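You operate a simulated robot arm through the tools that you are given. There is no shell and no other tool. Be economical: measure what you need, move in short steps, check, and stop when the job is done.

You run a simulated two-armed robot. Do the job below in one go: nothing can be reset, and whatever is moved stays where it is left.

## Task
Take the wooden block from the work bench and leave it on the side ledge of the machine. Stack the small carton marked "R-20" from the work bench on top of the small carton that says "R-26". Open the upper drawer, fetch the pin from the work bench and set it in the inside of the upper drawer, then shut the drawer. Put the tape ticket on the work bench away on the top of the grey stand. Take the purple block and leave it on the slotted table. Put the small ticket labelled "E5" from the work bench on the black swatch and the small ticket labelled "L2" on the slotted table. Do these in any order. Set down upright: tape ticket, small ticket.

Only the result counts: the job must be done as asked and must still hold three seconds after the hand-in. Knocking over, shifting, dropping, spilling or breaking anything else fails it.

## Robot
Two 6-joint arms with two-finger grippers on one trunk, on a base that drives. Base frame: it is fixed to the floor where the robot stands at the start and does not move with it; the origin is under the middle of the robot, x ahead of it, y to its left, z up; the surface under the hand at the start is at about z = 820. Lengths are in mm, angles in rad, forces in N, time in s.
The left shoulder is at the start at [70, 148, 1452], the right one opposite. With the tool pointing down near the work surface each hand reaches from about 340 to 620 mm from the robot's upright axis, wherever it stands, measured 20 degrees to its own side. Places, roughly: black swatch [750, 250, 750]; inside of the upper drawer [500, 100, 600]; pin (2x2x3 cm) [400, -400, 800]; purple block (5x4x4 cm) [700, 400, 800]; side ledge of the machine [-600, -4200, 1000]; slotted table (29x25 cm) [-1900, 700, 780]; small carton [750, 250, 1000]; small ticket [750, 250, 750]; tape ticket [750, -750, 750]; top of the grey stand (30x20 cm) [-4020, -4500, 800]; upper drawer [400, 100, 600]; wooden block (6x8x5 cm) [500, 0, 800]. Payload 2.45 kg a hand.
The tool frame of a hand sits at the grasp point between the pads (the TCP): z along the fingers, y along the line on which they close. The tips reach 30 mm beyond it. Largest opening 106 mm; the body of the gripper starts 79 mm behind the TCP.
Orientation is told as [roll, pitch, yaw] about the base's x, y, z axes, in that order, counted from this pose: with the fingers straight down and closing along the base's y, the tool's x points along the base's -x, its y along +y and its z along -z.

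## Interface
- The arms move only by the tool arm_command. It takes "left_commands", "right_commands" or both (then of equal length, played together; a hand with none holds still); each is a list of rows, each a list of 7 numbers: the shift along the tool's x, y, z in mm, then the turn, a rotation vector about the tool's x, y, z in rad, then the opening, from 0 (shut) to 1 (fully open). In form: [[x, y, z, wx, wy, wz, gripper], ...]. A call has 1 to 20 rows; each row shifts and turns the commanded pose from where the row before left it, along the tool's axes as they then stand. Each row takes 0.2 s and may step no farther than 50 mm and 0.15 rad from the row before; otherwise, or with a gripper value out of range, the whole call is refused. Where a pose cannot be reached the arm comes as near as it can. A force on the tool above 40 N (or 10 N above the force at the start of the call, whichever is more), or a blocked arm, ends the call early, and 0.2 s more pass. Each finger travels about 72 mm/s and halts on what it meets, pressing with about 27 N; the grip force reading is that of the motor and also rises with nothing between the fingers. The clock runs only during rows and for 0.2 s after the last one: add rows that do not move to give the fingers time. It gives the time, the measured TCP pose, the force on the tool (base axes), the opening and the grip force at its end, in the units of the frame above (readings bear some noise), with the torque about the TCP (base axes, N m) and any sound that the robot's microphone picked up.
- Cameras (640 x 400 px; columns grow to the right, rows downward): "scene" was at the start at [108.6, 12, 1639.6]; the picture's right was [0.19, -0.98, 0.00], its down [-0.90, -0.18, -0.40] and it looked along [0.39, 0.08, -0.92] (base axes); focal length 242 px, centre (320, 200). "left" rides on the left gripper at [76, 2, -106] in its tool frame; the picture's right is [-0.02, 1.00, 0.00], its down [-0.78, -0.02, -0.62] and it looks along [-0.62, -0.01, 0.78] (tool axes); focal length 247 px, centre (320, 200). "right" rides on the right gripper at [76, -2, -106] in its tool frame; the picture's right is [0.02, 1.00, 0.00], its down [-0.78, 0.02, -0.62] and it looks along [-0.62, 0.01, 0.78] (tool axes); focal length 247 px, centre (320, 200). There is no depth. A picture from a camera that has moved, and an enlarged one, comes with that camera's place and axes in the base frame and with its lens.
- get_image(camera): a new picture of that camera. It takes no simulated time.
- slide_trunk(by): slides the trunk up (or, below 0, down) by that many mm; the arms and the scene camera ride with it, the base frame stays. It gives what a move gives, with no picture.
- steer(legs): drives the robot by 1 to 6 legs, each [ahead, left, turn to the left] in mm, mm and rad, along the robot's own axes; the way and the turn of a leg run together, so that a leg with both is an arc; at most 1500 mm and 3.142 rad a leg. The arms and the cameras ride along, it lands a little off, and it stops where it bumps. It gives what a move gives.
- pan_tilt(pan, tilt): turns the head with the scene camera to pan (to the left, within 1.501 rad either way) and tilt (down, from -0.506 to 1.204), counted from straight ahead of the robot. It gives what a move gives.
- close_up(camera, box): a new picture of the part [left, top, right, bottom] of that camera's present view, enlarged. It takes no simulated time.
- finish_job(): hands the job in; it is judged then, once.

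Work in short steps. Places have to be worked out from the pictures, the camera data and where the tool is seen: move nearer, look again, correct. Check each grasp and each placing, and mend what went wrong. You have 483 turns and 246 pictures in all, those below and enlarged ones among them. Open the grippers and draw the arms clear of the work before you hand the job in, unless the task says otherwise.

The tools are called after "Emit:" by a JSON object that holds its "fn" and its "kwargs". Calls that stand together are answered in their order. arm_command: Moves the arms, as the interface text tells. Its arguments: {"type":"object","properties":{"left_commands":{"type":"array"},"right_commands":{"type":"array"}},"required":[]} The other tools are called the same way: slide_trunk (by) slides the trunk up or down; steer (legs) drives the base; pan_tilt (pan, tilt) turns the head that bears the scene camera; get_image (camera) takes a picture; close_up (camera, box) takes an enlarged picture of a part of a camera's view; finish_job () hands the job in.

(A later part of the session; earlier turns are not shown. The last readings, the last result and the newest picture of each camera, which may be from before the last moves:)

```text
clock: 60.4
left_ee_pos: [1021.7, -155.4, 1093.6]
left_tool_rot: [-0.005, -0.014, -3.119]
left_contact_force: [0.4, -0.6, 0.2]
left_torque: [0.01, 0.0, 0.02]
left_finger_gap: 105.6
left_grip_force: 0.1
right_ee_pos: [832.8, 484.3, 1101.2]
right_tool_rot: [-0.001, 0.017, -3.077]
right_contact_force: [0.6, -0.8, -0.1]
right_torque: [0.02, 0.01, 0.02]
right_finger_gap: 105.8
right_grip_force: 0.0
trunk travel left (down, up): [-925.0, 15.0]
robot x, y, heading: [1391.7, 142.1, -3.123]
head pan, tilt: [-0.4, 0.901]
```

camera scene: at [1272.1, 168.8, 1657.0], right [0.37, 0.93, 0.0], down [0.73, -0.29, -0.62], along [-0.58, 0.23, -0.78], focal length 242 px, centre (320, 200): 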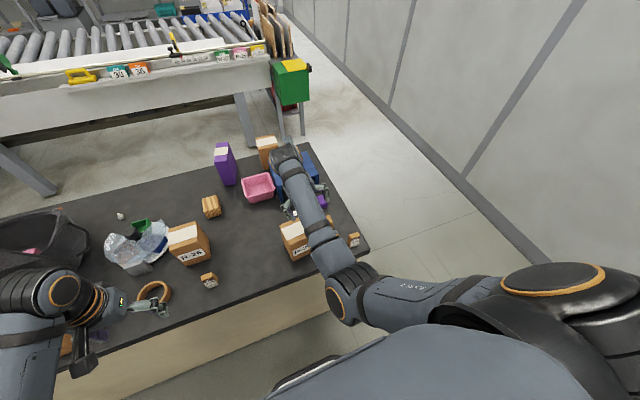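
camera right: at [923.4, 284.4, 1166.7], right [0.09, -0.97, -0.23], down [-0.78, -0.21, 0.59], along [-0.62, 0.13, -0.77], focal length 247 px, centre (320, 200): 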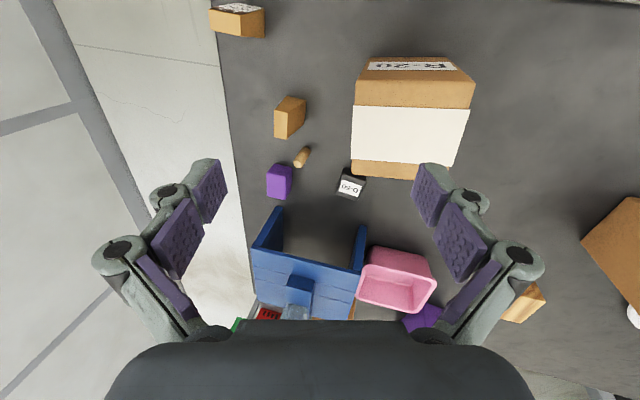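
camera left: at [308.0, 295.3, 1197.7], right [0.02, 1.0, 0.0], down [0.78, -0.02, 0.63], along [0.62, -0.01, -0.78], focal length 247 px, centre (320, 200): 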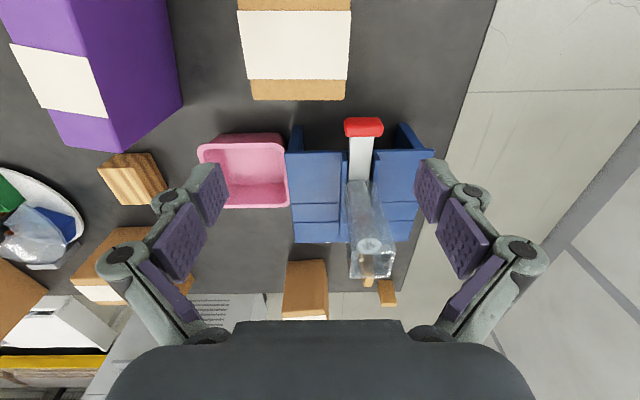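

Level again. I come in over the carton at z≈1045.

Emit:
{"fn": "arm_command", "kwargs": {"right_commands": [[1, 0, 25, 0, 0, -0.01, 1], [1, 0, 25, 0, 0, -0.01, 1], [1, 37, 1, 0, 0, -0.01, 1], [1, 37, 1, 0, 0, -0.005, 1], [0.5, 37, 1, 0, 0, 0, 1], [0, 38, 1, 0, 0, 0, 1], [0, 38, 0, 0, 0, 0, 1], [0, 38, 0, 0, 0, 0, 1], [0, 0, 0, 0, 0, 0, 1]]}}

Emit:
{"fn": "get_image", "kwargs": {"camera": "right"}}

```text
clock: 62.4
left_ee_pos: [1020.9, -154.6, 1094.1]
left_tool_rot: [-0.004, -0.015, -3.121]
left_contact_force: [-0.3, 0.1, -0.1]
left_torque: [-0.03, 0.02, 0.0]
left_finger_gap: 106.1
left_grip_force: 0.1
right_ee_pos: [862.3, 266.1, 1049.1]
right_tool_rot: [-0.005, 0.013, -3.044]
right_contact_force: [-0.2, 0.9, 0.1]
right_torque: [-0.01, -0.01, -0.02]
right_finger_gap: 105.9
right_grip_force: 0.0
trunk travel left (down, up): [-925.0, 15.0]
robot x, y, heading: [1392.4, 141.9, -3.123]
head pan, tilt: [-0.4, 0.901]
```

```text
207 pictures are left
camera right: at [937.2, 275.2, 1157.0], right [0.12, -0.99, -0.01], down [-0.79, -0.1, 0.61], along [-0.61, -0.07, -0.79], focal length 247 px, centre (320, 200)
```

right: 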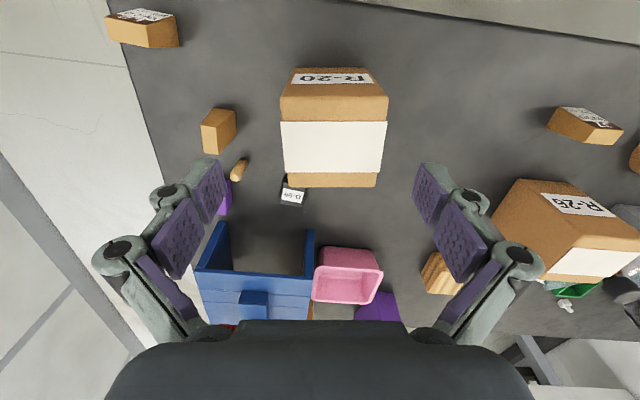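

Alignment is good; the carton centre is 14.5 mm toward −x and 9 mm toward tool +y. I shift, then descend with the fingers on both sides.

Emit:
{"fn": "arm_command", "kwargs": {"right_commands": [[-14.5, 9, 0, 0, 0, 0, 1], [0, 0, 20, 0, 0, 0, 1], [0, 0, 20, 0, 0, 0, 1], [0, 0, 20, 0, 0, 0, 1], [0, 0, 0, 0, 0, 0, 1]]}}

Emit:
{"fn": "get_image", "kwargs": {"camera": "right"}}

```text
clock: 63.6
left_ee_pos: [1022.6, -155.5, 1093.5]
left_tool_rot: [-0.006, -0.014, -3.122]
left_contact_force: [0.9, 0.2, -0.8]
left_torque: [0.01, -0.03, 0.04]
left_finger_gap: 106.1
left_grip_force: 0.0
right_ee_pos: [850.7, 250.1, 985.9]
right_tool_rot: [0.001, 0.017, -3.041]
right_contact_force: [-0.3, 0.0, -0.3]
right_torque: [-0.01, -0.01, 0.0]
right_finger_gap: 105.9
right_grip_force: 0.1
trunk travel left (down, up): [-925.0, 15.0]
robot x, y, heading: [1392.1, 142.3, -3.115]
head pan, tilt: [-0.4, 0.901]
```

```text
206 pictures are left
camera right: at [924.0, 259.8, 1093.2], right [0.12, -0.99, 0.0], down [-0.79, -0.1, 0.61], along [-0.6, -0.08, -0.79], focal length 247 px, centre (320, 200)
```

right: 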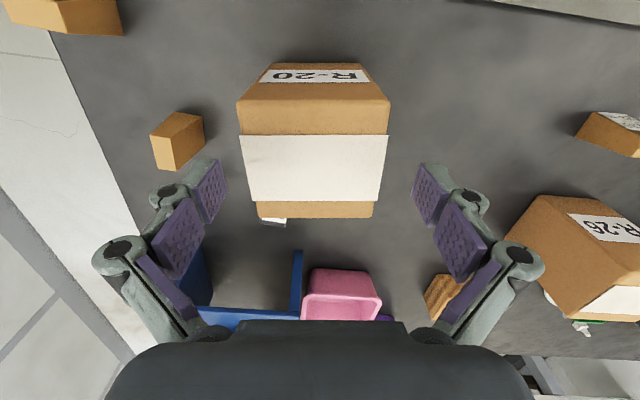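

Nearly centred (3 mm off). I correct, descend to z≈922 and close.

Emit:
{"fn": "arm_command", "kwargs": {"right_commands": [[2, -3, 12, 0, 0, 0, 1], [0, 0, 17, 0, 0, 0, 1], [0, 0, 17, 0, 0, 0, 1], [0, 0, 17, 0, 0, 0, 1], [0, 0, 0, 0, 0, 0, 1], [0, 0, 0, 0, 0, 0, 0.6], [0, 0, 0, 0, 0, 0, 0.5], [0, 0, 0, 0, 0, 0, 0.5], [0, 0, 0, 0, 0, 0, 0.5]]}}

```text
clock: 65.6
left_ee_pos: [1021.7, -156.6, 1094.0]
left_tool_rot: [-0.003, -0.014, -3.121]
left_contact_force: [0.5, 0.7, -0.9]
left_torque: [0.0, 0.01, 0.01]
left_finger_gap: 106.2
left_grip_force: 0.0
right_ee_pos: [850.6, 255.3, 927.5]
right_tool_rot: [0.001, 0.013, -3.04]
right_contact_force: [-0.7, -1.7, 3.2]
right_torque: [-0.19, 0.0, 0.12]
right_finger_gap: 89.6
right_grip_force: 26.7
trunk travel left (down, up): [-925.0, 15.0]
robot x, y, heading: [1394.5, 144.8, -3.119]
head pan, tilt: [-0.4, 0.901]
```

Gripped (gap 89.6). I lift straight up 130 mm in slow steps and look with both wrist cameras.

Emit:
{"fn": "arm_command", "kwargs": {"right_commands": [[0, 0, -10, 0, 0, 0, 0.5], [0, 0, -20, 0, 0, 0, 0.5], [0, 0, -20, 0, 0, 0, 0.5], [0, 0, -20, 0, 0, 0, 0.5], [0, 0, -20, 0, 0, 0, 0.5], [0, 0, -20, 0, 0, 0, 0.5], [0, 0, -20, 0, 0, 0, 0.5], [0, 0, 0, 0, 0, 0, 0.5]]}}

Emit:
{"fn": "get_image", "kwargs": {"camera": "right"}}

Emit:
{"fn": "get_image", "kwargs": {"camera": "left"}}

```text
clock: 67.4
left_ee_pos: [1021.4, -155.7, 1093.7]
left_tool_rot: [-0.005, -0.014, -3.121]
left_contact_force: [-0.4, 1.2, 0.4]
left_torque: [0.0, 0.01, -0.05]
left_finger_gap: 105.9
left_grip_force: 0.0
right_ee_pos: [847.3, 254.6, 1052.6]
right_tool_rot: [0.002, 0.016, -3.04]
right_contact_force: [-0.6, 0.0, -0.1]
right_torque: [-0.02, -0.01, -0.03]
right_finger_gap: 53.0
right_grip_force: 0.1
trunk travel left (down, up): [-925.0, 15.0]
robot x, y, heading: [1392.1, 139.0, -3.118]
head pan, tilt: [-0.4, 0.901]
```

```text
205 pictures are left
camera right: at [921.2, 263.4, 1159.6], right [0.12, -0.99, 0.0], down [-0.79, -0.1, 0.61], along [-0.6, -0.08, -0.79], focal length 247 px, centre (320, 200)
```

right: 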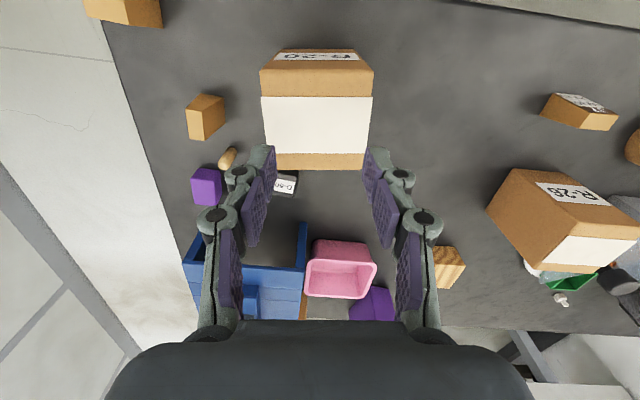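

```text
204 pictures are left
camera left: at [1098.9, -154.5, 1199.7], right [0.0, -1.0, -0.01], down [-0.77, 0.0, 0.63], along [-0.63, 0.0, -0.77], focal length 247 px, centre (320, 200)
```

left: 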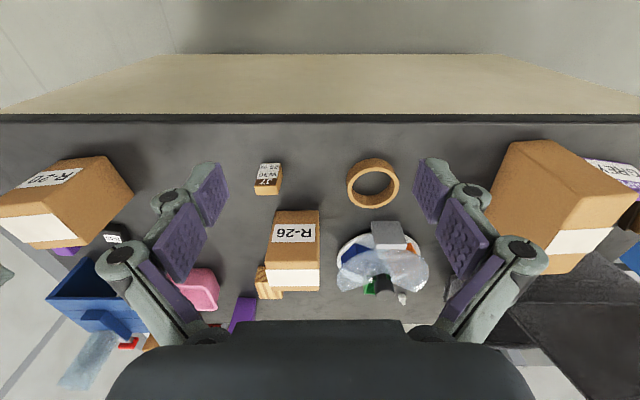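

The fingers slipped off; the carton stayed in place. Its top is really at z≈951, centre 15 mm further −x. I regrip centred, deeper, and with full closing command.

Emit:
{"fn": "arm_command", "kwargs": {"right_commands": [[-15, 0, 0, 0, 0, 0, 1], [0, 0, 25, 0, 0, 0, 1], [0, 0, 25, 0, 0, 0, 1], [0, 0, 25, 0, 0, 0, 1], [0, 0, 25, 0, 0, 0, 1], [0, 0, 25, 0, 0, 0, 1], [0, 0, 25, 0, 0, 0, 1], [0, 0, 0, 0, 0, 0, 1], [0, 0, 0, 0, 0, 0, 0], [0, 0, 0, 0, 0, 0, 0], [0, 0, 0, 0, 0, 0, 0], [0, 0, -10, 0, 0, 0, 0], [0, 0, -10, 0, 0, 0, 0]]}}

Emit:
{"fn": "get_image", "kwargs": {"camera": "right"}}

```text
clock: 70.2
left_ee_pos: [1020.9, -154.7, 1093.3]
left_tool_rot: [-0.005, -0.014, -3.121]
left_contact_force: [0.1, -0.7, -0.1]
left_torque: [0.0, 0.0, -0.03]
left_finger_gap: 105.8
left_grip_force: 0.1
right_ee_pos: [836.9, 253.7, 923.0]
right_tool_rot: [0.002, 0.017, -3.041]
right_contact_force: [-0.4, -0.5, -3.5]
right_torque: [0.01, 0.03, -0.03]
right_finger_gap: 89.4
right_grip_force: 26.9
trunk travel left (down, up): [-925.0, 15.0]
robot x, y, heading: [1389.9, 141.6, -3.12]
head pan, tilt: [-0.4, 0.901]
```

```text
203 pictures are left
camera right: at [912.0, 262.5, 1029.8], right [0.12, -0.99, 0.0], down [-0.79, -0.1, 0.61], along [-0.6, -0.08, -0.79], focal length 247 px, centre (320, 200)
```

right: 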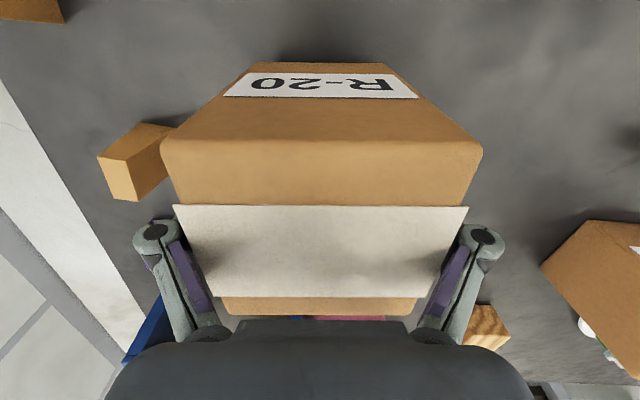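

The grip holds now with a −3.5 N load. I lift on.

Emit:
{"fn": "arm_command", "kwargs": {"right_commands": [[0, 0, -15, 0, 0, 0, 0], [0, 0, -15, 0, 0, 0, 0], [0, 0, -20, 0, 0, 0, 0], [0, 0, -20, 0, 0, 0, 0], [0, 0, -20, 0, 0, 0, 0], [0, 0, -20, 0, 0, 0, 0], [0, 0, -15, 0, 0, 0, 0], [0, 0, 0, 0, 0, 0, 0]]}}

Emit:
{"fn": "get_image", "kwargs": {"camera": "right"}}

```text
clock: 72.0
left_ee_pos: [1022.6, -155.6, 1094.5]
left_tool_rot: [-0.005, -0.014, -3.12]
left_contact_force: [-0.5, 0.4, 0.0]
left_torque: [0.0, -0.02, -0.04]
left_finger_gap: 105.8
left_grip_force: 0.0
right_ee_pos: [836.6, 251.9, 1048.2]
right_tool_rot: [0.003, 0.016, -3.04]
right_contact_force: [0.7, 1.0, -2.6]
right_torque: [0.0, 0.01, -0.03]
right_finger_gap: 89.5
right_grip_force: 26.7
trunk travel left (down, up): [-925.0, 15.0]
robot x, y, heading: [1391.5, 141.2, -3.119]
head pan, tilt: [-0.4, 0.901]
```

```text
202 pictures are left
camera right: at [910.0, 262.8, 1155.5], right [0.12, -0.99, 0.0], down [-0.79, -0.1, 0.61], along [-0.6, -0.08, -0.79], focal length 247 px, centre (320, 200)
```

right: 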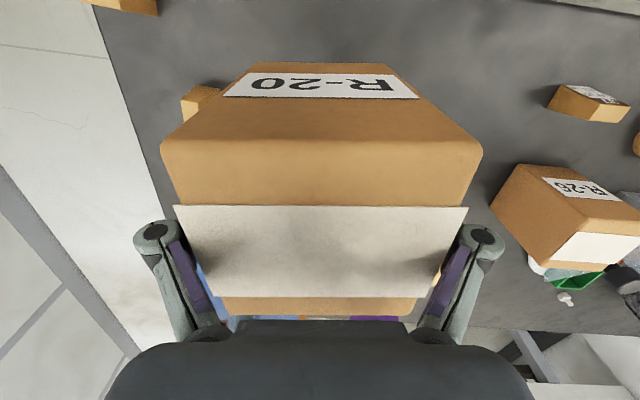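

Carton held; its bottom is about 83 mm below the TCP. R-26's top centre is about (720, −107), top z≈949. I raise a bit more, turn the carton square, tuck in the left hand, then check.

Emit:
{"fn": "arm_command", "kwargs": {"right_commands": [[0, 0, -7, 0, 0, 0.025, 0], [0, 0, -7, 0, 0, 0.025, 0], [0, 0, -7, 0, 0, 0.025, 0], [0, 0, -4, 0, 0, 0.025, 0]], "left_commands": [[0, -20, 0, 0, 0, 0, 1], [0, -20, 0, 0, 0, 0, 1], [0, -20, 0, 0, 0, 0, 1], [0, -20, 0, 0, 0, 0, 1]]}}

```text
clock: 73.0
left_ee_pos: [1035.0, -111.2, 1061.2]
left_tool_rot: [-0.005, -0.017, -3.12]
left_contact_force: [0.1, 1.0, -0.3]
left_torque: [0.0, -0.04, 0.02]
left_finger_gap: 106.2
left_grip_force: 0.1
left hand out of reach, approached as far as the arm can: row 1, 2, 3, 4
right_ee_pos: [833.8, 253.2, 1073.3]
right_tool_rot: [0.001, 0.015, -3.139]
right_contact_force: [0.3, 0.4, -2.9]
right_torque: [-0.03, -0.01, -0.01]
right_finger_gap: 89.6
right_grip_force: 26.6
trunk travel left (down, up): [-925.0, 15.0]
robot x, y, heading: [1395.4, 142.2, -3.119]
head pan, tilt: [-0.4, 0.901]
```

Now I drive so that the carton comes over R-26.

Emit:
{"fn": "steer", "kwargs": {"legs": [[0, 357, 0], [100, 0, 0]]}}

Emit:
{"fn": "get_image", "kwargs": {"camera": "right"}}

Emit:
{"fn": "get_image", "kwargs": {"camera": "left"}}

Emit:
{"fn": "get_image", "kwargs": {"camera": "scene"}}

```text
clock: 76.1
left_ee_pos: [945.4, -473.0, 1062.5]
left_tool_rot: [-0.01, -0.019, -3.119]
left_contact_force: [0.8, -0.1, -0.1]
left_torque: [0.0, 0.02, 0.0]
left_finger_gap: 106.0
left_grip_force: 0.1
right_ee_pos: [744.0, -109.9, 1074.5]
right_tool_rot: [0.0, 0.013, -3.14]
right_contact_force: [0.3, 0.2, -3.6]
right_torque: [0.02, 0.02, 0.0]
right_finger_gap: 89.5
right_grip_force: 26.7
trunk travel left (down, up): [-925.0, 15.0]
robot x, y, heading: [1296.6, -216.9, -3.117]
head pan, tilt: [-0.4, 0.901]
```

```text
201 pictures are left
camera right: at [818.9, -108.8, 1182.8], right [0.02, -1.0, 0.0], down [-0.79, -0.02, 0.61], along [-0.61, -0.01, -0.79], focal length 247 px, centre (320, 200)
```

right: 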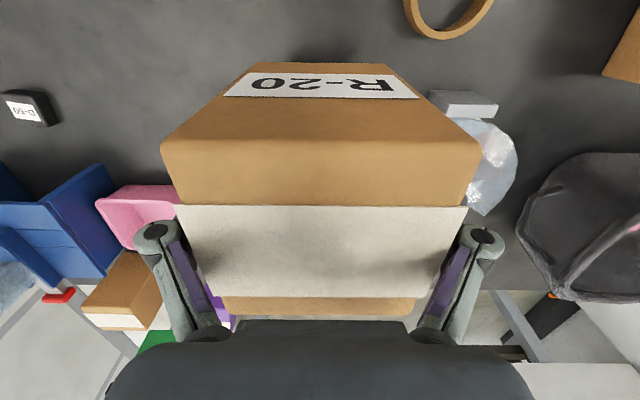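

```text
200 pictures are left
camera left: at [1022.4, -473.7, 1167.0], right [0.0, -1.0, -0.01], down [-0.77, 0.0, 0.64], along [-0.64, 0.01, -0.77], focal length 247 px, centre (320, 200)
```

left: 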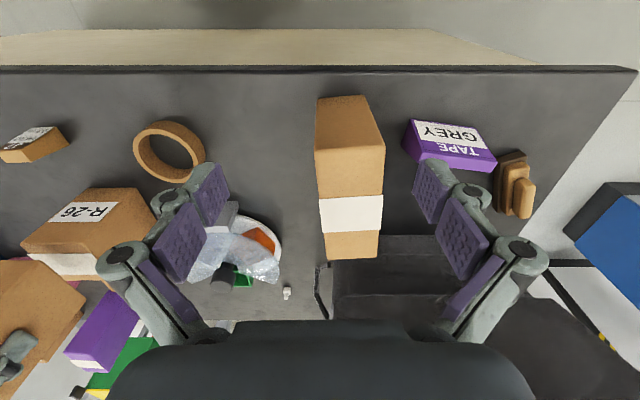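

```text
199 pictures are left
camera scene: at [1183.6, -193.7, 1657.4], right [0.37, 0.93, 0.0], down [0.73, -0.29, -0.62], along [-0.58, 0.23, -0.78], focal length 242 px, centre (320, 200)
```

scene: 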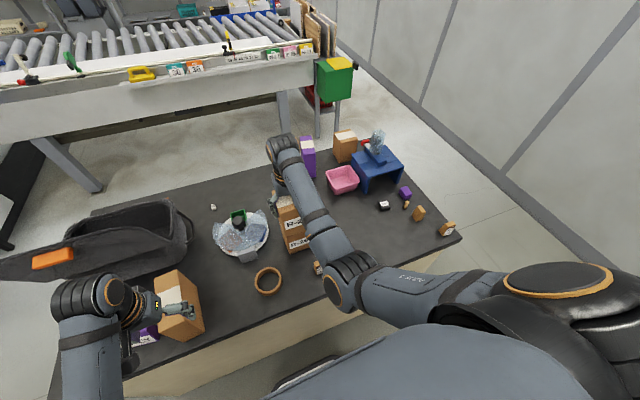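

I enlarge the scene to check the alignment over R-26.

Emit:
{"fn": "close_up", "kwargs": {"camera": "scene", "box": [240, 170, 360, 290]}}

Emit:
{"fn": "close_up", "kwargs": {"camera": "left", "box": [0, 120, 230, 400]}}

```text
3.33 times, centred on (300, 230) of scene
camera zoom: at [1183.6, -193.7, 1657.4], right [0.37, 0.93, 0.0], down [0.73, -0.29, -0.62], along [-0.58, 0.23, -0.78], focal length 808 px, centre (387, 100)
```

zoom: 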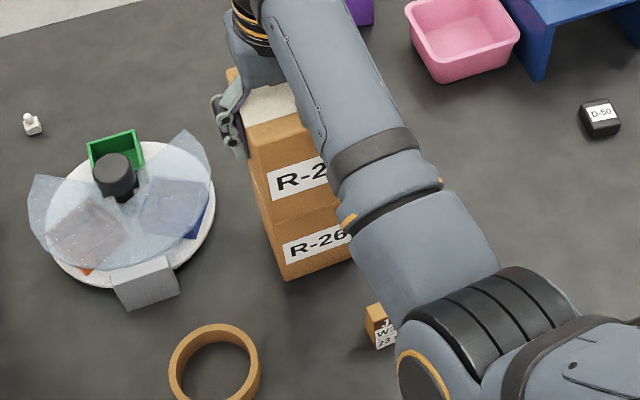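

```text
1.43 times, centred on (115, 260) of left
camera zoom: at [1022.4, -473.7, 1167.0], right [0.0, -1.0, -0.01], down [-0.77, 0.0, 0.64], along [-0.64, 0.01, -0.77], focal length 353 px, centre (613, 114)
```

zoom: 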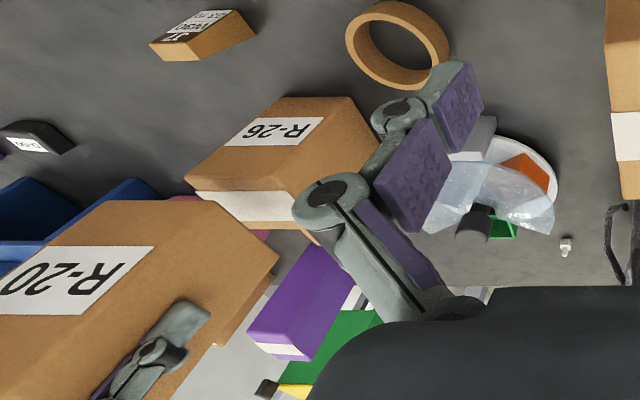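

R-20 must move 30 mm toward −x and 4 mm toward +y. I shift, then lower until near contact.

Emit:
{"fn": "arm_command", "kwargs": {"right_commands": [[-15, -2, 0, 0, 0, 0, 0], [-15.5, -2, 0, 0, 0, 0, 0], [0, 0, 12, 0, 0, 0, 0], [0, 0, 12, 0, 0, 0, 0], [0, 0, 6, 0, 0, 0, 0], [0, 0, 0, 0, 0, 0, 0]]}}

Emit:
{"fn": "close_up", "kwargs": {"camera": "scene", "box": [240, 170, 360, 290]}}

Emit:
{"fn": "close_up", "kwargs": {"camera": "left", "box": [0, 120, 230, 400]}}

```text
clock: 77.5
left_ee_pos: [942.5, -474.4, 1061.6]
left_tool_rot: [-0.007, -0.017, -3.12]
left_contact_force: [-0.2, 0.3, 0.0]
left_torque: [0.01, -0.03, 0.0]
left_finger_gap: 106.0
left_grip_force: 0.1
right_ee_pos: [709.0, -105.5, 1041.6]
right_tool_rot: [0.001, 0.017, -3.14]
right_contact_force: [-0.5, -0.2, -4.5]
right_torque: [0.02, -0.01, 0.01]
right_finger_gap: 89.6
right_grip_force: 26.8
trunk travel left (down, up): [-925.0, 15.0]
robot x, y, heading: [1296.9, -223.7, -3.12]
head pan, tilt: [-0.4, 0.901]
```

```text
3.33 times, centred on (300, 230) of scene
camera zoom: at [1177.8, -193.5, 1656.9], right [0.37, 0.93, 0.0], down [0.73, -0.29, -0.62], along [-0.58, 0.23, -0.78], focal length 808 px, centre (387, 100)
```

zoom: 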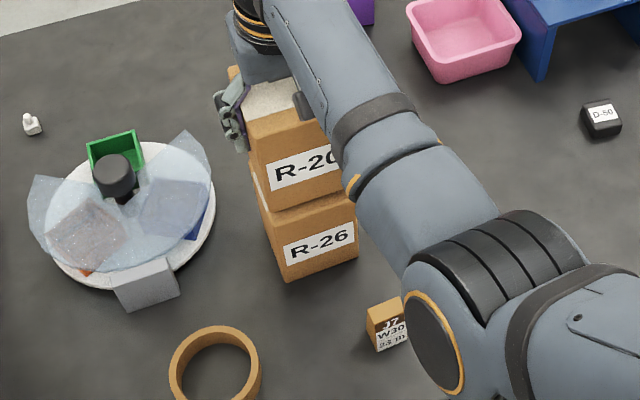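

```text
1.43 times, centred on (115, 260) of left
camera zoom: at [1018.5, -473.6, 1165.9], right [0.0, -1.0, -0.01], down [-0.77, 0.0, 0.63], along [-0.63, 0.01, -0.77], focal length 353 px, centre (613, 114)
```

zoom: 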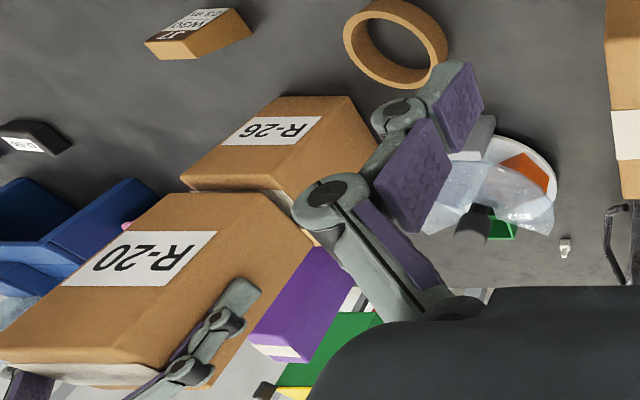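

Aligned within a few mm. I lower the last stretch until the force shows contact.

Emit:
{"fn": "arm_command", "kwargs": {"right_commands": [[1, 0, 4, 0, 0, 0, 0], [1, 0, 3, 0, 0, 0, 0], [0, 0, 2, 0, 0, 0, 0], [0, 0, 0, 0, 0, 0, 0]]}}

```text
clock: 78.5
left_ee_pos: [941.6, -474.0, 1060.6]
left_tool_rot: [-0.007, -0.016, -3.12]
left_contact_force: [-0.6, 0.8, -0.9]
left_torque: [-0.01, 0.0, 0.0]
left_finger_gap: 105.7
left_grip_force: 0.0
right_ee_pos: [712.7, -106.7, 1034.1]
right_tool_rot: [0.0, 0.017, -3.14]
right_contact_force: [-0.1, -0.3, -3.1]
right_torque: [0.01, -0.01, 0.0]
right_finger_gap: 89.4
right_grip_force: 27.0
trunk travel left (down, up): [-925.0, 15.0]
robot x, y, heading: [1298.4, -220.4, -3.118]
head pan, tilt: [-0.4, 0.901]
```

No contact yet; I go on in 2 mm steps.

Emit:
{"fn": "arm_command", "kwargs": {"right_commands": [[0, 0, 2, 0, 0, 0, 0], [0, 0, 2, 0, 0, 0, 0], [0, 0, 0, 0, 0, 0, 0]]}}

```text
clock: 79.3
left_ee_pos: [943.9, -475.1, 1061.4]
left_tool_rot: [-0.006, -0.017, -3.121]
left_contact_force: [-0.4, -0.3, 0.1]
left_torque: [0.01, 0.01, -0.04]
left_finger_gap: 106.3
left_grip_force: 0.0
right_ee_pos: [712.1, -107.4, 1032.3]
right_tool_rot: [0.0, 0.012, -3.14]
right_contact_force: [-1.3, 0.3, 8.1]
right_torque: [-0.28, -0.39, 0.06]
right_finger_gap: 89.4
right_grip_force: 27.4
trunk travel left (down, up): [-925.0, 15.0]
robot x, y, heading: [1295.9, -220.7, -3.118]
head pan, tilt: [-0.4, 0.901]
```

Contact (+8 N). I open and rise straight up in small steps.

Emit:
{"fn": "arm_command", "kwargs": {"right_commands": [[0, 0, 0, 0, 0, 0, 0.9], [0, 0, 0, 0, 0, 0, 1], [0, 0, 0, 0, 0, 0, 1], [0, 0, -10, 0, 0, 0, 1], [0, 0, -15, 0, 0, 0, 1], [0, 0, -15, 0, 0, 0, 1], [0, 0, -15, 0, 0, 0, 1], [0, 0, 0, 0, 0, 0, 1]]}}

Emit:
{"fn": "get_image", "kwargs": {"camera": "right"}}

```text
clock: 81.1
left_ee_pos: [941.8, -474.6, 1061.3]
left_tool_rot: [-0.006, -0.018, -3.121]
left_contact_force: [0.0, 0.0, 0.3]
left_torque: [-0.02, 0.01, 0.02]
left_finger_gap: 106.0
left_grip_force: 0.1
right_ee_pos: [712.5, -107.2, 1085.9]
right_tool_rot: [0.0, 0.014, -3.14]
right_contact_force: [0.1, 0.7, 0.5]
right_torque: [-0.02, -0.01, 0.02]
right_finger_gap: 105.9
right_grip_force: 0.0
trunk travel left (down, up): [-925.0, 15.0]
robot x, y, heading: [1297.6, -219.0, -3.121]
head pan, tilt: [-0.4, 0.901]
```

```text
194 pictures are left
camera right: at [787.3, -105.3, 1193.2], right [0.02, -1.0, 0.0], down [-0.79, -0.02, 0.61], along [-0.61, -0.01, -0.79], focal length 247 px, centre (320, 200)
```

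right: 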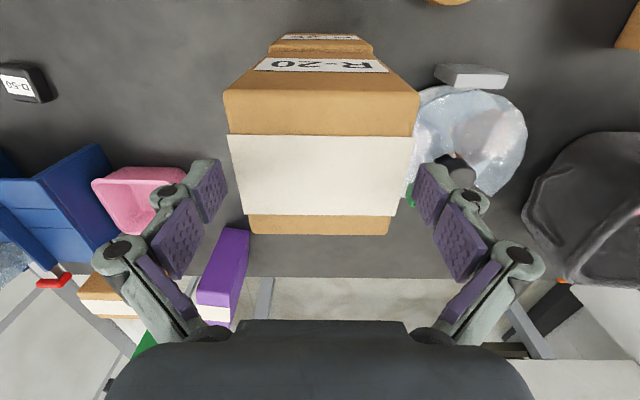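

R-20 stands squarely on R-26. I rise clear and drive right (+y) to work on the E5 ticket.

Emit:
{"fn": "arm_command", "kwargs": {"right_commands": [[0, 0, -15, 0, 0, 0, 1], [0, 0, -15, 0, 0, 0, 1], [0, 0, -15, 0, 0, 0, 1], [0, 0, 0, 0, 0, 0, 1]]}}

```text
clock: 82.1
left_ee_pos: [943.9, -473.9, 1060.6]
left_tool_rot: [-0.007, -0.018, -3.122]
left_contact_force: [0.1, -0.1, 0.4]
left_torque: [0.01, 0.01, -0.01]
left_finger_gap: 105.9
left_grip_force: 0.1
right_ee_pos: [713.9, -106.6, 1130.2]
right_tool_rot: [0.001, 0.017, -3.142]
right_contact_force: [-0.7, -1.0, 0.0]
right_torque: [0.01, -0.01, -0.01]
right_finger_gap: 105.7
right_grip_force: 0.0
trunk travel left (down, up): [-925.0, 15.0]
robot x, y, heading: [1299.6, -224.8, -3.121]
head pan, tilt: [-0.4, 0.901]
```

Emit:
{"fn": "steer", "kwargs": {"legs": [[0, -450, 0]]}}

Emit:
{"fn": "arm_command", "kwargs": {"right_commands": [[10, -25, 30, 0, 0, 0, 1], [10, -25, 30, 0, 0, 0, 1], [10, -10, 30, 0, 0, 0, 1], [10, 0, 30, 0, 0, 0, 1], [0, 0, 0, 0, 0, 0, 1]]}}

Emit:
{"fn": "get_image", "kwargs": {"camera": "right"}}

```text
clock: 84.8
left_ee_pos: [932.9, -46.4, 1060.7]
left_tool_rot: [-0.008, -0.018, -3.108]
left_contact_force: [-0.4, -0.1, 0.3]
left_torque: [0.01, 0.04, 0.0]
left_finger_gap: 106.0
left_grip_force: 0.1
right_ee_pos: [701.2, 318.1, 1130.8]
right_tool_rot: [-0.002, 0.016, -3.131]
right_contact_force: [-0.6, -0.2, -0.3]
right_torque: [0.0, 0.03, 0.01]
right_finger_gap: 105.9
right_grip_force: 0.0
trunk travel left (down, up): [-925.0, 15.0]
robot x, y, heading: [1288.3, 210.4, -3.111]
head pan, tilt: [-0.4, 0.901]
```

```text
clock: 86.0
left_ee_pos: [933.5, -45.1, 1061.1]
left_tool_rot: [-0.007, -0.017, -3.11]
left_contact_force: [0.5, 0.6, -0.6]
left_torque: [-0.01, 0.02, 0.01]
left_finger_gap: 106.0
left_grip_force: 0.0
right_ee_pos: [744.7, 380.4, 1012.5]
right_tool_rot: [0.0, 0.016, -3.132]
right_contact_force: [0.2, -0.6, -0.5]
right_torque: [0.02, -0.01, 0.0]
right_finger_gap: 105.9
right_grip_force: 0.1
trunk travel left (down, up): [-925.0, 15.0]
robot x, y, heading: [1284.3, 208.6, -3.114]
head pan, tilt: [-0.4, 0.901]
```

```text
193 pictures are left
camera right: at [819.5, 383.1, 1119.4], right [0.03, -1.0, 0.0], down [-0.79, -0.03, 0.61], along [-0.61, -0.02, -0.79], focal length 247 px, centre (320, 200)
```

right: 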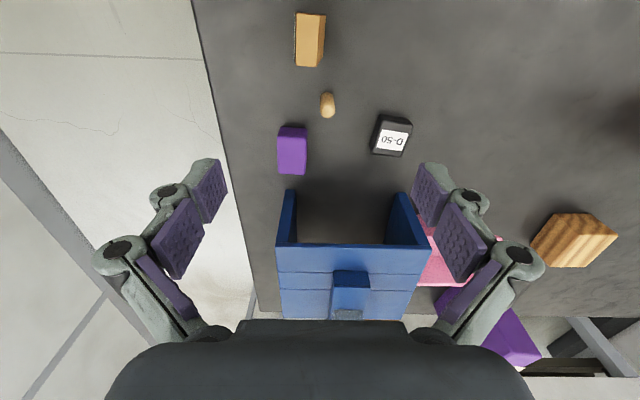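

E5 is near (801, 392) and D-50's top near (705, 296). I move above E5 for a close look.

Emit:
{"fn": "arm_command", "kwargs": {"right_commands": [[30, -2, 15, 0, 0, 0, 1], [30, -3, 15, 0, 0, 0, 1], [10, -3, 10, 0, 0, 0, 1], [0, 0, 0, 0, 0, 0, 1]]}}

Emit:
{"fn": "close_up", "kwargs": {"camera": "right", "box": [200, 20, 460, 200]}}

```text
clock: 87.0
left_ee_pos: [932.5, -47.0, 1061.1]
left_tool_rot: [-0.007, -0.018, -3.11]
left_contact_force: [-1.1, 0.0, 0.0]
left_torque: [0.03, -0.03, 0.03]
left_finger_gap: 106.3
left_grip_force: 0.0
right_ee_pos: [811.4, 387.8, 973.2]
right_tool_rot: [-0.001, 0.016, -3.13]
right_contact_force: [-0.9, 0.7, -0.3]
right_torque: [0.02, -0.01, 0.0]
right_finger_gap: 106.0
right_grip_force: 0.1
trunk travel left (down, up): [-925.0, 15.0]
robot x, y, heading: [1288.7, 211.5, -3.109]
head pan, tilt: [-0.4, 0.901]
```

```text
2.22 times, centred on (330, 110) of right
camera zoom: at [886.5, 391.0, 1080.1], right [0.03, -1.0, 0.0], down [-0.79, -0.03, 0.61], along [-0.61, -0.02, -0.79], focal length 549 px, centre (298, 400)
```

zoom: 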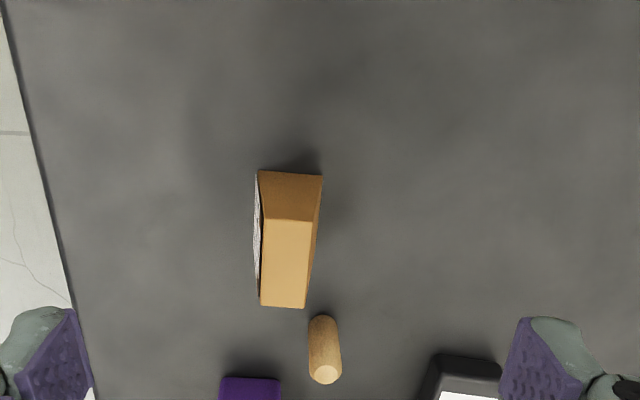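

E5: x 779–815, y 378–406 at the base, top z≈875, tapering in y. I'll grip it across its parallel x-ends, so I turn the hand by 90°.

Emit:
{"fn": "arm_command", "kwargs": {"right_commands": [[0, 0, 0, 0, 0, -0.14, 1], [0, 0, 0, 0, 0, -0.14, 1], [0, 0, 0, 0, 0, -0.14, 1], [0, 0, 0, 0, 0, -0.14, 1], [0, 0, 0, 0, 0, -0.14, 1], [0, 0, 0, 0, 0, -0.14, 1], [0, 0, 0, 0, 0, -0.14, 1], [0, 0, 0, 0, 0, -0.14, 1], [0, 0, 0, 0, 0, -0.14, 1], [0, 0, 0, 0, 0, -0.14, 1], [0, 0, 0, 0, 0, -0.14, 1], [0, 0, 0, 0, 0, -0.03, 1]]}}

Emit:
{"fn": "get_image", "kwargs": {"camera": "right"}}

```text
clock: 89.5
left_ee_pos: [932.0, -44.9, 1060.6]
left_tool_rot: [-0.006, -0.017, -3.111]
left_contact_force: [0.2, 0.2, 0.0]
left_torque: [0.03, 0.0, 0.0]
left_finger_gap: 105.7
left_grip_force: 0.0
right_ee_pos: [812.7, 389.3, 970.8]
right_tool_rot: [0.016, -0.001, -1.559]
right_contact_force: [0.0, 0.0, 0.0]
right_torque: [-0.02, 0.04, 0.01]
right_finger_gap: 106.1
right_grip_force: 0.1
trunk travel left (down, up): [-925.0, 15.0]
robot x, y, heading: [1291.5, 215.1, -3.111]
head pan, tilt: [-0.4, 0.901]
```

```text
191 pictures are left
camera right: at [808.5, 465.8, 1077.7], right [1.0, 0.03, 0.02], down [0.02, -0.78, 0.62], along [0.03, -0.62, -0.78], focal length 247 px, centre (320, 200)
```

right: 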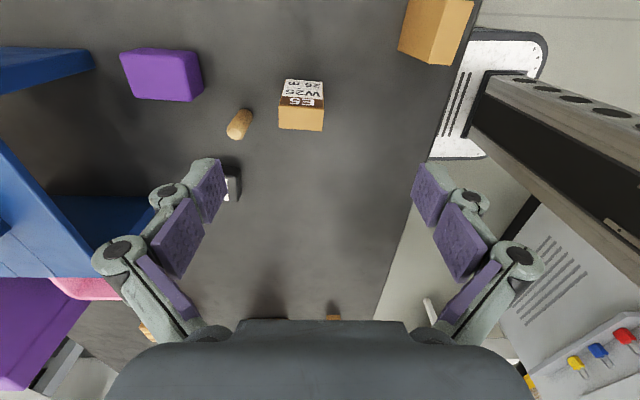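

E5's centre is (797, 392), aligned with the hand now. I set opening 0.6 to stay clear of the dowel, centre and descend.

Emit:
{"fn": "arm_command", "kwargs": {"right_commands": [[3, -15, 0, 0, 0, 0, 0.6], [0, 0, 30, 0, 0, 0, 0.6], [0, 0, 30, 0, 0, 0, 0.6], [0, 0, 0, 0, 0, 0, 0.6]]}}

Emit:
{"fn": "get_image", "kwargs": {"camera": "right"}}

```text
clock: 90.5
left_ee_pos: [931.6, -44.8, 1060.8]
left_tool_rot: [-0.007, -0.018, -3.11]
left_contact_force: [0.4, -0.1, -0.1]
left_torque: [-0.01, -0.01, 0.04]
left_finger_gap: 106.0
left_grip_force: 0.1
right_ee_pos: [800.0, 390.8, 912.3]
right_tool_rot: [0.016, -0.001, -1.56]
right_contact_force: [0.4, 0.7, 0.1]
right_torque: [0.03, 0.0, 0.04]
right_finger_gap: 64.0
right_grip_force: 0.1
trunk travel left (down, up): [-925.0, 15.0]
robot x, y, heading: [1284.6, 210.2, -3.114]
head pan, tilt: [-0.4, 0.901]
```

```text
190 pictures are left
camera right: at [794.7, 467.3, 1018.0], right [1.0, 0.03, 0.02], down [0.02, -0.78, 0.62], along [0.03, -0.62, -0.78], focal length 247 px, centre (320, 200)
```

right: 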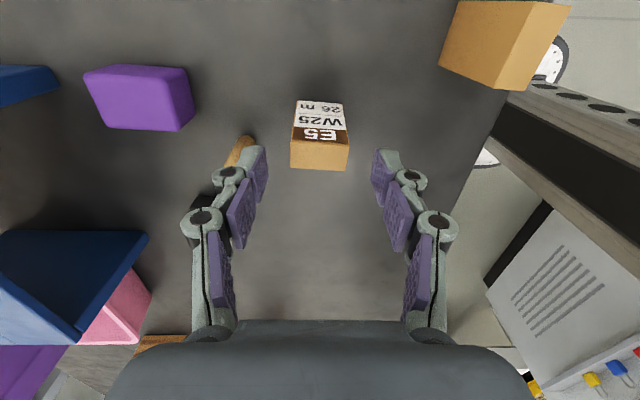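

Centred. I descend to z≈858 and close.

Emit:
{"fn": "arm_command", "kwargs": {"right_commands": [[0, 0, 20, 0, 0, 0, 0.6], [0, 0, 20, 0, 0, 0, 0.6], [0, 0, 14, 0, 0, 0, 0.6], [0, 0, 0, 0, 0, 0, 0.6], [0, 0, 0, 0, 0, 0, 0], [0, 0, 0, 0, 0, 0, 0], [0, 0, 0, 0, 0, 0, 0]]}}

```text
clock: 92.2
left_ee_pos: [933.0, -45.2, 1060.8]
left_tool_rot: [-0.007, -0.017, -3.11]
left_contact_force: [-0.6, -0.7, 0.8]
left_torque: [-0.01, 0.01, -0.01]
left_finger_gap: 106.2
left_grip_force: 0.1
right_ee_pos: [801.5, 390.6, 859.3]
right_tool_rot: [0.015, -0.002, -1.562]
right_contact_force: [-0.1, -0.6, 0.4]
right_torque: [0.01, 0.03, 0.01]
right_finger_gap: 34.6
right_grip_force: 27.1
trunk travel left (down, up): [-925.0, 15.0]
robot x, y, heading: [1286.4, 212.0, -3.111]
head pan, tilt: [-0.4, 0.901]
```

Gripped (34.6 mm). I lift and look at the swatch.

Emit:
{"fn": "arm_command", "kwargs": {"right_commands": [[0, 0, -10, 0, 0, 0, 0], [0, 0, -25, 0, 0, 0, 0], [0, 0, -25, 0, 0, 0, 0], [0, 0, -25, 0, 0, 0, 0], [0, 0, 0, 0, 0, 0, 0]]}}

Emit:
{"fn": "get_image", "kwargs": {"camera": "right"}}

Emit:
{"fn": "pan_tilt", "kwargs": {"pan": -0.2, "tilt": 0.95}}

Emit:
{"fn": "close_up", "kwargs": {"camera": "scene", "box": [260, 130, 400, 230]}}

```text
clock: 93.3
left_ee_pos: [933.3, -45.0, 1061.5]
left_tool_rot: [-0.008, -0.019, -3.111]
left_contact_force: [1.4, 0.0, 0.7]
left_torque: [0.02, 0.02, 0.0]
left_finger_gap: 106.2
left_grip_force: 0.1
right_ee_pos: [799.2, 392.5, 940.8]
right_tool_rot: [0.016, -0.002, -1.563]
right_contact_force: [0.0, 0.1, 0.6]
right_torque: [-0.01, 0.0, -0.01]
right_finger_gap: 34.8
right_grip_force: 26.5
trunk travel left (down, up): [-925.0, 15.0]
robot x, y, heading: [1286.1, 211.5, -3.112]
head pan, tilt: [-0.4, 0.901]
```

```text
189 pictures are left
camera right: at [795.0, 468.9, 1047.4], right [1.0, 0.03, 0.02], down [0.01, -0.78, 0.62], along [0.03, -0.62, -0.78], focal length 247 px, centre (320, 200)
```

right: 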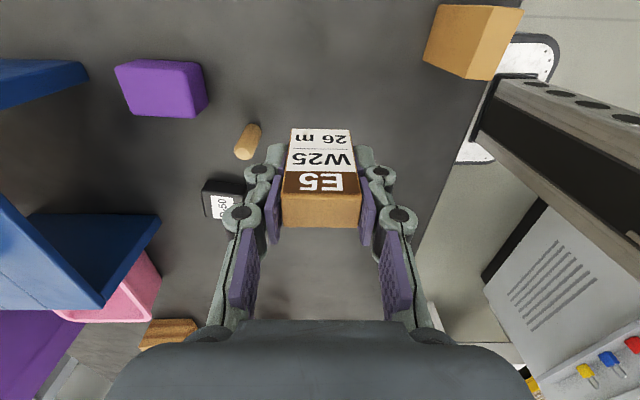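

```text
clock: 94.1
left_ee_pos: [932.9, -45.1, 1060.9]
left_tool_rot: [-0.006, -0.018, -3.11]
left_contact_force: [-0.1, 0.1, 0.5]
left_torque: [-0.03, 0.01, 0.03]
left_finger_gap: 105.9
left_grip_force: 0.0
right_ee_pos: [799.0, 393.2, 941.6]
right_tool_rot: [0.016, 0.0, -1.562]
right_contact_force: [-0.2, -0.1, -0.3]
right_torque: [-0.02, 0.02, -0.01]
right_finger_gap: 34.6
right_grip_force: 26.8
trunk travel left (down, up): [-925.0, 15.0]
robot x, y, heading: [1291.3, 210.4, -3.11]
head pan, tilt: [-0.201, 0.949]
```

```text
4.00 times, centred on (330, 180) of scene
camera zoom: at [1166.0, 223.2, 1653.4], right [0.17, 0.99, 0.0], down [0.8, -0.14, -0.58], along [-0.57, 0.1, -0.81], focal length 969 px, centre (280, 280)
```

zoom: 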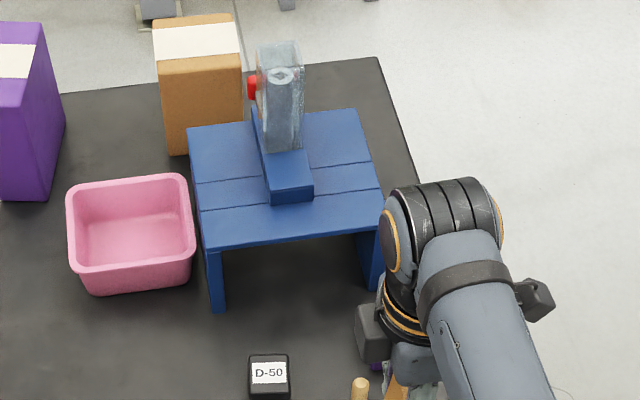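

I take a detailed view of D-50.

Emit:
{"fn": "close_up", "kwargs": {"camera": "scene", "box": [295, 200, 359, 240]}}

Emit:
{"fn": "close_up", "kwargs": {"camera": "right", "box": [170, 150, 298, 240]}}

```text
10.00 times, centred on (327, 220) of scene
camera zoom: at [1166.0, 223.2, 1653.4], right [0.17, 0.99, 0.0], down [0.8, -0.14, -0.58], along [-0.57, 0.1, -0.81], focal length 2423 px, centre (250, 0)
```

zoom: 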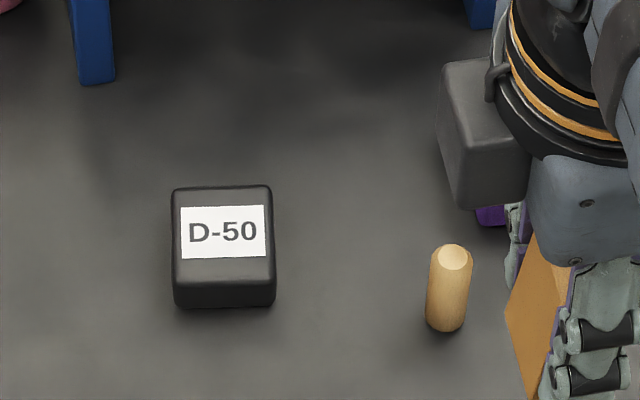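

```text
4.44 times, centred on (234, 195) of right
camera zoom: at [794.8, 468.8, 1047.3], right [1.0, 0.03, 0.02], down [0.01, -0.78, 0.62], along [0.03, -0.62, -0.78], focal length 1098 px, centre (702, 222)
```

zoom: 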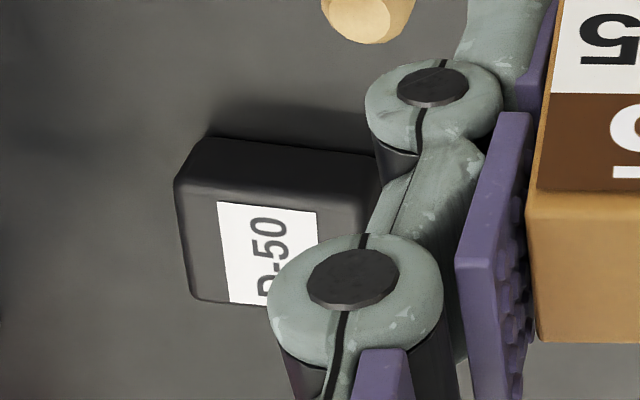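

D-50's top centre is about (700, 292) at z≈842, turned −0.17, about 40×37. I carry the ticket past it to y≈252 to verify the swatch in the wrist view.

Emit:
{"fn": "arm_command", "kwargs": {"right_commands": [[-35, -25, 0, 0, 0, 0.0425, 0], [-35, -25, 0, 0, 0, 0.0425, 0], [-35, -25, 0, 0, 0, 0.0425, 0], [-35, -25, 0, 0, 0, 0.0425, 0], [0, 0, 0, 0, 0, 0, 0]]}}

Emit:
{"fn": "get_image", "kwargs": {"camera": "right"}}

```text
clock: 95.3
left_ee_pos: [934.4, -46.1, 1060.6]
left_tool_rot: [-0.006, -0.017, -3.111]
left_contact_force: [0.2, 0.6, 0.3]
left_torque: [0.01, 0.04, -0.01]
left_finger_gap: 105.9
left_grip_force: 0.2
right_ee_pos: [690.8, 259.7, 942.8]
right_tool_rot: [0.015, 0.001, -1.733]
right_contact_force: [0.7, 0.4, 0.6]
right_torque: [-0.02, -0.01, 0.0]
right_finger_gap: 34.8
right_grip_force: 26.9
trunk travel left (down, up): [-925.0, 15.0]
robot x, y, heading: [1289.5, 214.2, -3.109]
head pan, tilt: [-0.201, 0.949]
```

```text
185 pictures are left
camera right: at [699.5, 335.6, 1048.2], right [0.99, -0.14, 0.01], down [-0.12, -0.78, 0.62], along [-0.08, -0.62, -0.78], focal length 247 px, centre (320, 200)
```

right: 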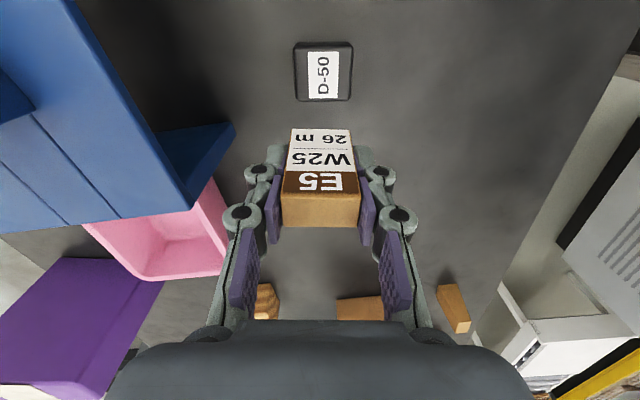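

In the tool frame the swatch centre is (35.5, 0). I move there and descend to just above it.

Emit:
{"fn": "arm_command", "kwargs": {"right_commands": [[17, 0, 0, 0, 0, 0, 0], [17.5, 0, 0, 0, 0, 0, 0], [0, 0, 20, 0, 0, 0, 0], [0, 0, 20, 0, 0, 0, 0], [0, 0, 12, 0, 0, 0, 0], [0, 0, 0, 0, 0, 0, 0]]}}

Emit:
{"fn": "get_image", "kwargs": {"camera": "right"}}

Emit:
{"fn": "close_up", "kwargs": {"camera": "scene", "box": [285, 180, 381, 240]}}

```text
clock: 96.7
left_ee_pos: [933.0, -45.3, 1061.4]
left_tool_rot: [-0.008, -0.019, -3.112]
left_contact_force: [-0.1, 0.9, -0.9]
left_torque: [0.0, 0.01, 0.0]
left_finger_gap: 106.0
left_grip_force: 0.1
right_ee_pos: [708.9, 298.3, 898.6]
right_tool_rot: [0.015, 0.003, -1.733]
right_contact_force: [0.5, 0.0, -0.8]
right_torque: [0.0, 0.01, 0.0]
right_finger_gap: 34.4
right_grip_force: 27.0
right hand out of reach, approached as far as the arm can: row 4, 5
trunk travel left (down, up): [-925.0, 15.0]
robot x, y, heading: [1283.5, 215.1, -3.108]
head pan, tilt: [-0.201, 0.949]
```

```text
184 pictures are left
camera right: at [717.7, 374.2, 1004.3], right [0.99, -0.14, 0.02], down [-0.12, -0.78, 0.62], along [-0.07, -0.62, -0.78], focal length 247 px, centre (320, 200)
```

right: 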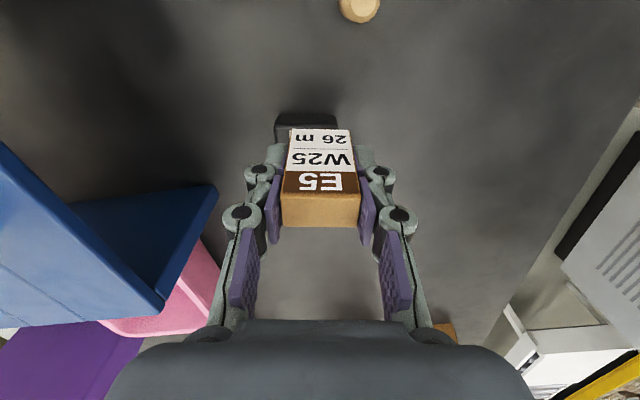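

```text
6.67 times, centred on (333, 210) of scene
camera zoom: at [1165.9, 222.9, 1653.4], right [0.17, 0.99, 0.0], down [0.8, -0.14, -0.58], along [-0.57, 0.1, -0.81], focal length 1615 px, centre (233, 133)
```

zoom: 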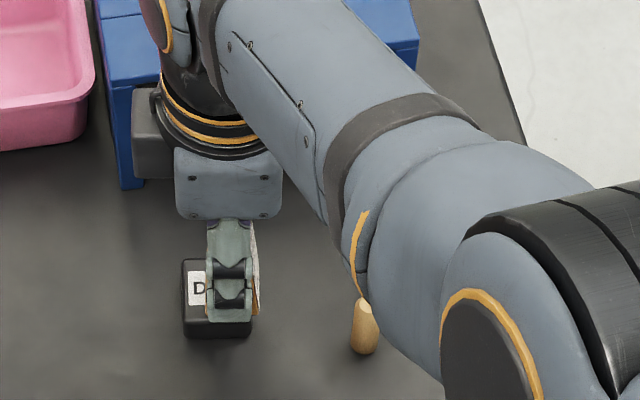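

The arm is at its reach limit here. I raise, drive 90 mm closer, and shift the hand back accordingly.

Emit:
{"fn": "arm_command", "kwargs": {"right_commands": [[0, 0, -20, 0, 0, 0, 0], [0, 0, -20, 0, 0, 0, 0], [0, 0, -10, 0, 0, 0, 0]]}}

Emit:
{"fn": "steer", "kwargs": {"legs": [[90, 0, 0]]}}

Emit:
{"fn": "arm_command", "kwargs": {"right_commands": [[-15, 25, 0, 0, 0, 0, 0], [-15, 25, 0, 0, 0, 0, 0], [-15, 25, 0, 0, 0, 0, 0], [0, 0, 0, 0, 0, 0, 0]]}}

Emit:
{"fn": "get_image", "kwargs": {"camera": "right"}}

```text
clock: 97.5
left_ee_pos: [931.6, -45.9, 1060.9]
left_tool_rot: [-0.006, -0.016, -3.111]
left_contact_force: [-0.1, -0.2, -0.6]
left_torque: [-0.03, 0.02, -0.03]
left_finger_gap: 105.9
left_grip_force: 0.1
right_ee_pos: [707.4, 297.9, 946.3]
right_tool_rot: [0.015, 0.002, -1.729]
right_contact_force: [0.8, 0.2, -0.3]
right_torque: [-0.02, 0.0, -0.03]
right_finger_gap: 34.6
right_grip_force: 27.1
trunk travel left (down, up): [-925.0, 15.0]
robot x, y, heading: [1289.0, 211.5, -3.109]
head pan, tilt: [-0.201, 0.949]
```

```text
clock: 98.6
left_ee_pos: [860.1, -48.1, 1060.6]
left_tool_rot: [-0.007, -0.013, -3.11]
left_contact_force: [0.1, 0.6, -0.3]
left_torque: [0.02, -0.03, -0.01]
left_finger_gap: 106.1
left_grip_force: 0.0
right_ee_pos: [641.5, 296.0, 945.4]
right_tool_rot: [0.047, 0.011, -1.73]
right_contact_force: [2.7, 1.6, -2.0]
right_torque: [-0.03, -0.07, -0.03]
right_finger_gap: 34.5
right_grip_force: 26.9
trunk travel left (down, up): [-925.0, 15.0]
robot x, y, heading: [1218.4, 211.3, -3.107]
head pan, tilt: [-0.201, 0.949]
stopped in leg 1: the force on the tool passed its limit at 143 N (the readings are from after the stop); the commanded pose is now the measured one
```

```text
clock: 99.6
left_ee_pos: [862.5, -47.7, 1060.7]
left_tool_rot: [-0.006, -0.017, -3.11]
left_contact_force: [-0.4, -0.9, 0.3]
left_torque: [0.0, 0.0, -0.03]
left_finger_gap: 105.8
left_grip_force: 0.1
right_ee_pos: [672.3, 329.2, 955.3]
right_tool_rot: [-0.04, 0.126, -1.796]
right_contact_force: [-0.2, -0.4, -0.4]
right_torque: [0.03, 0.01, 0.01]
right_finger_gap: 34.6
right_grip_force: 26.9
trunk travel left (down, up): [-925.0, 15.0]
robot x, y, heading: [1212.8, 209.9, -3.109]
head pan, tilt: [-0.201, 0.949]
stopped in row 4 (right hand): the arm was blocked; the commanded pose is now the measured one
```

```text
182 pictures are left
camera right: at [689.2, 389.2, 1070.0], right [0.98, -0.2, -0.04], down [-0.15, -0.84, 0.52], along [-0.13, -0.5, -0.86], focal length 247 px, centre (320, 200)
```

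right: 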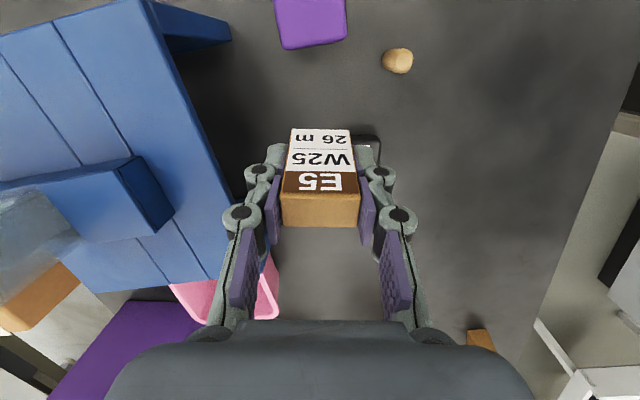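

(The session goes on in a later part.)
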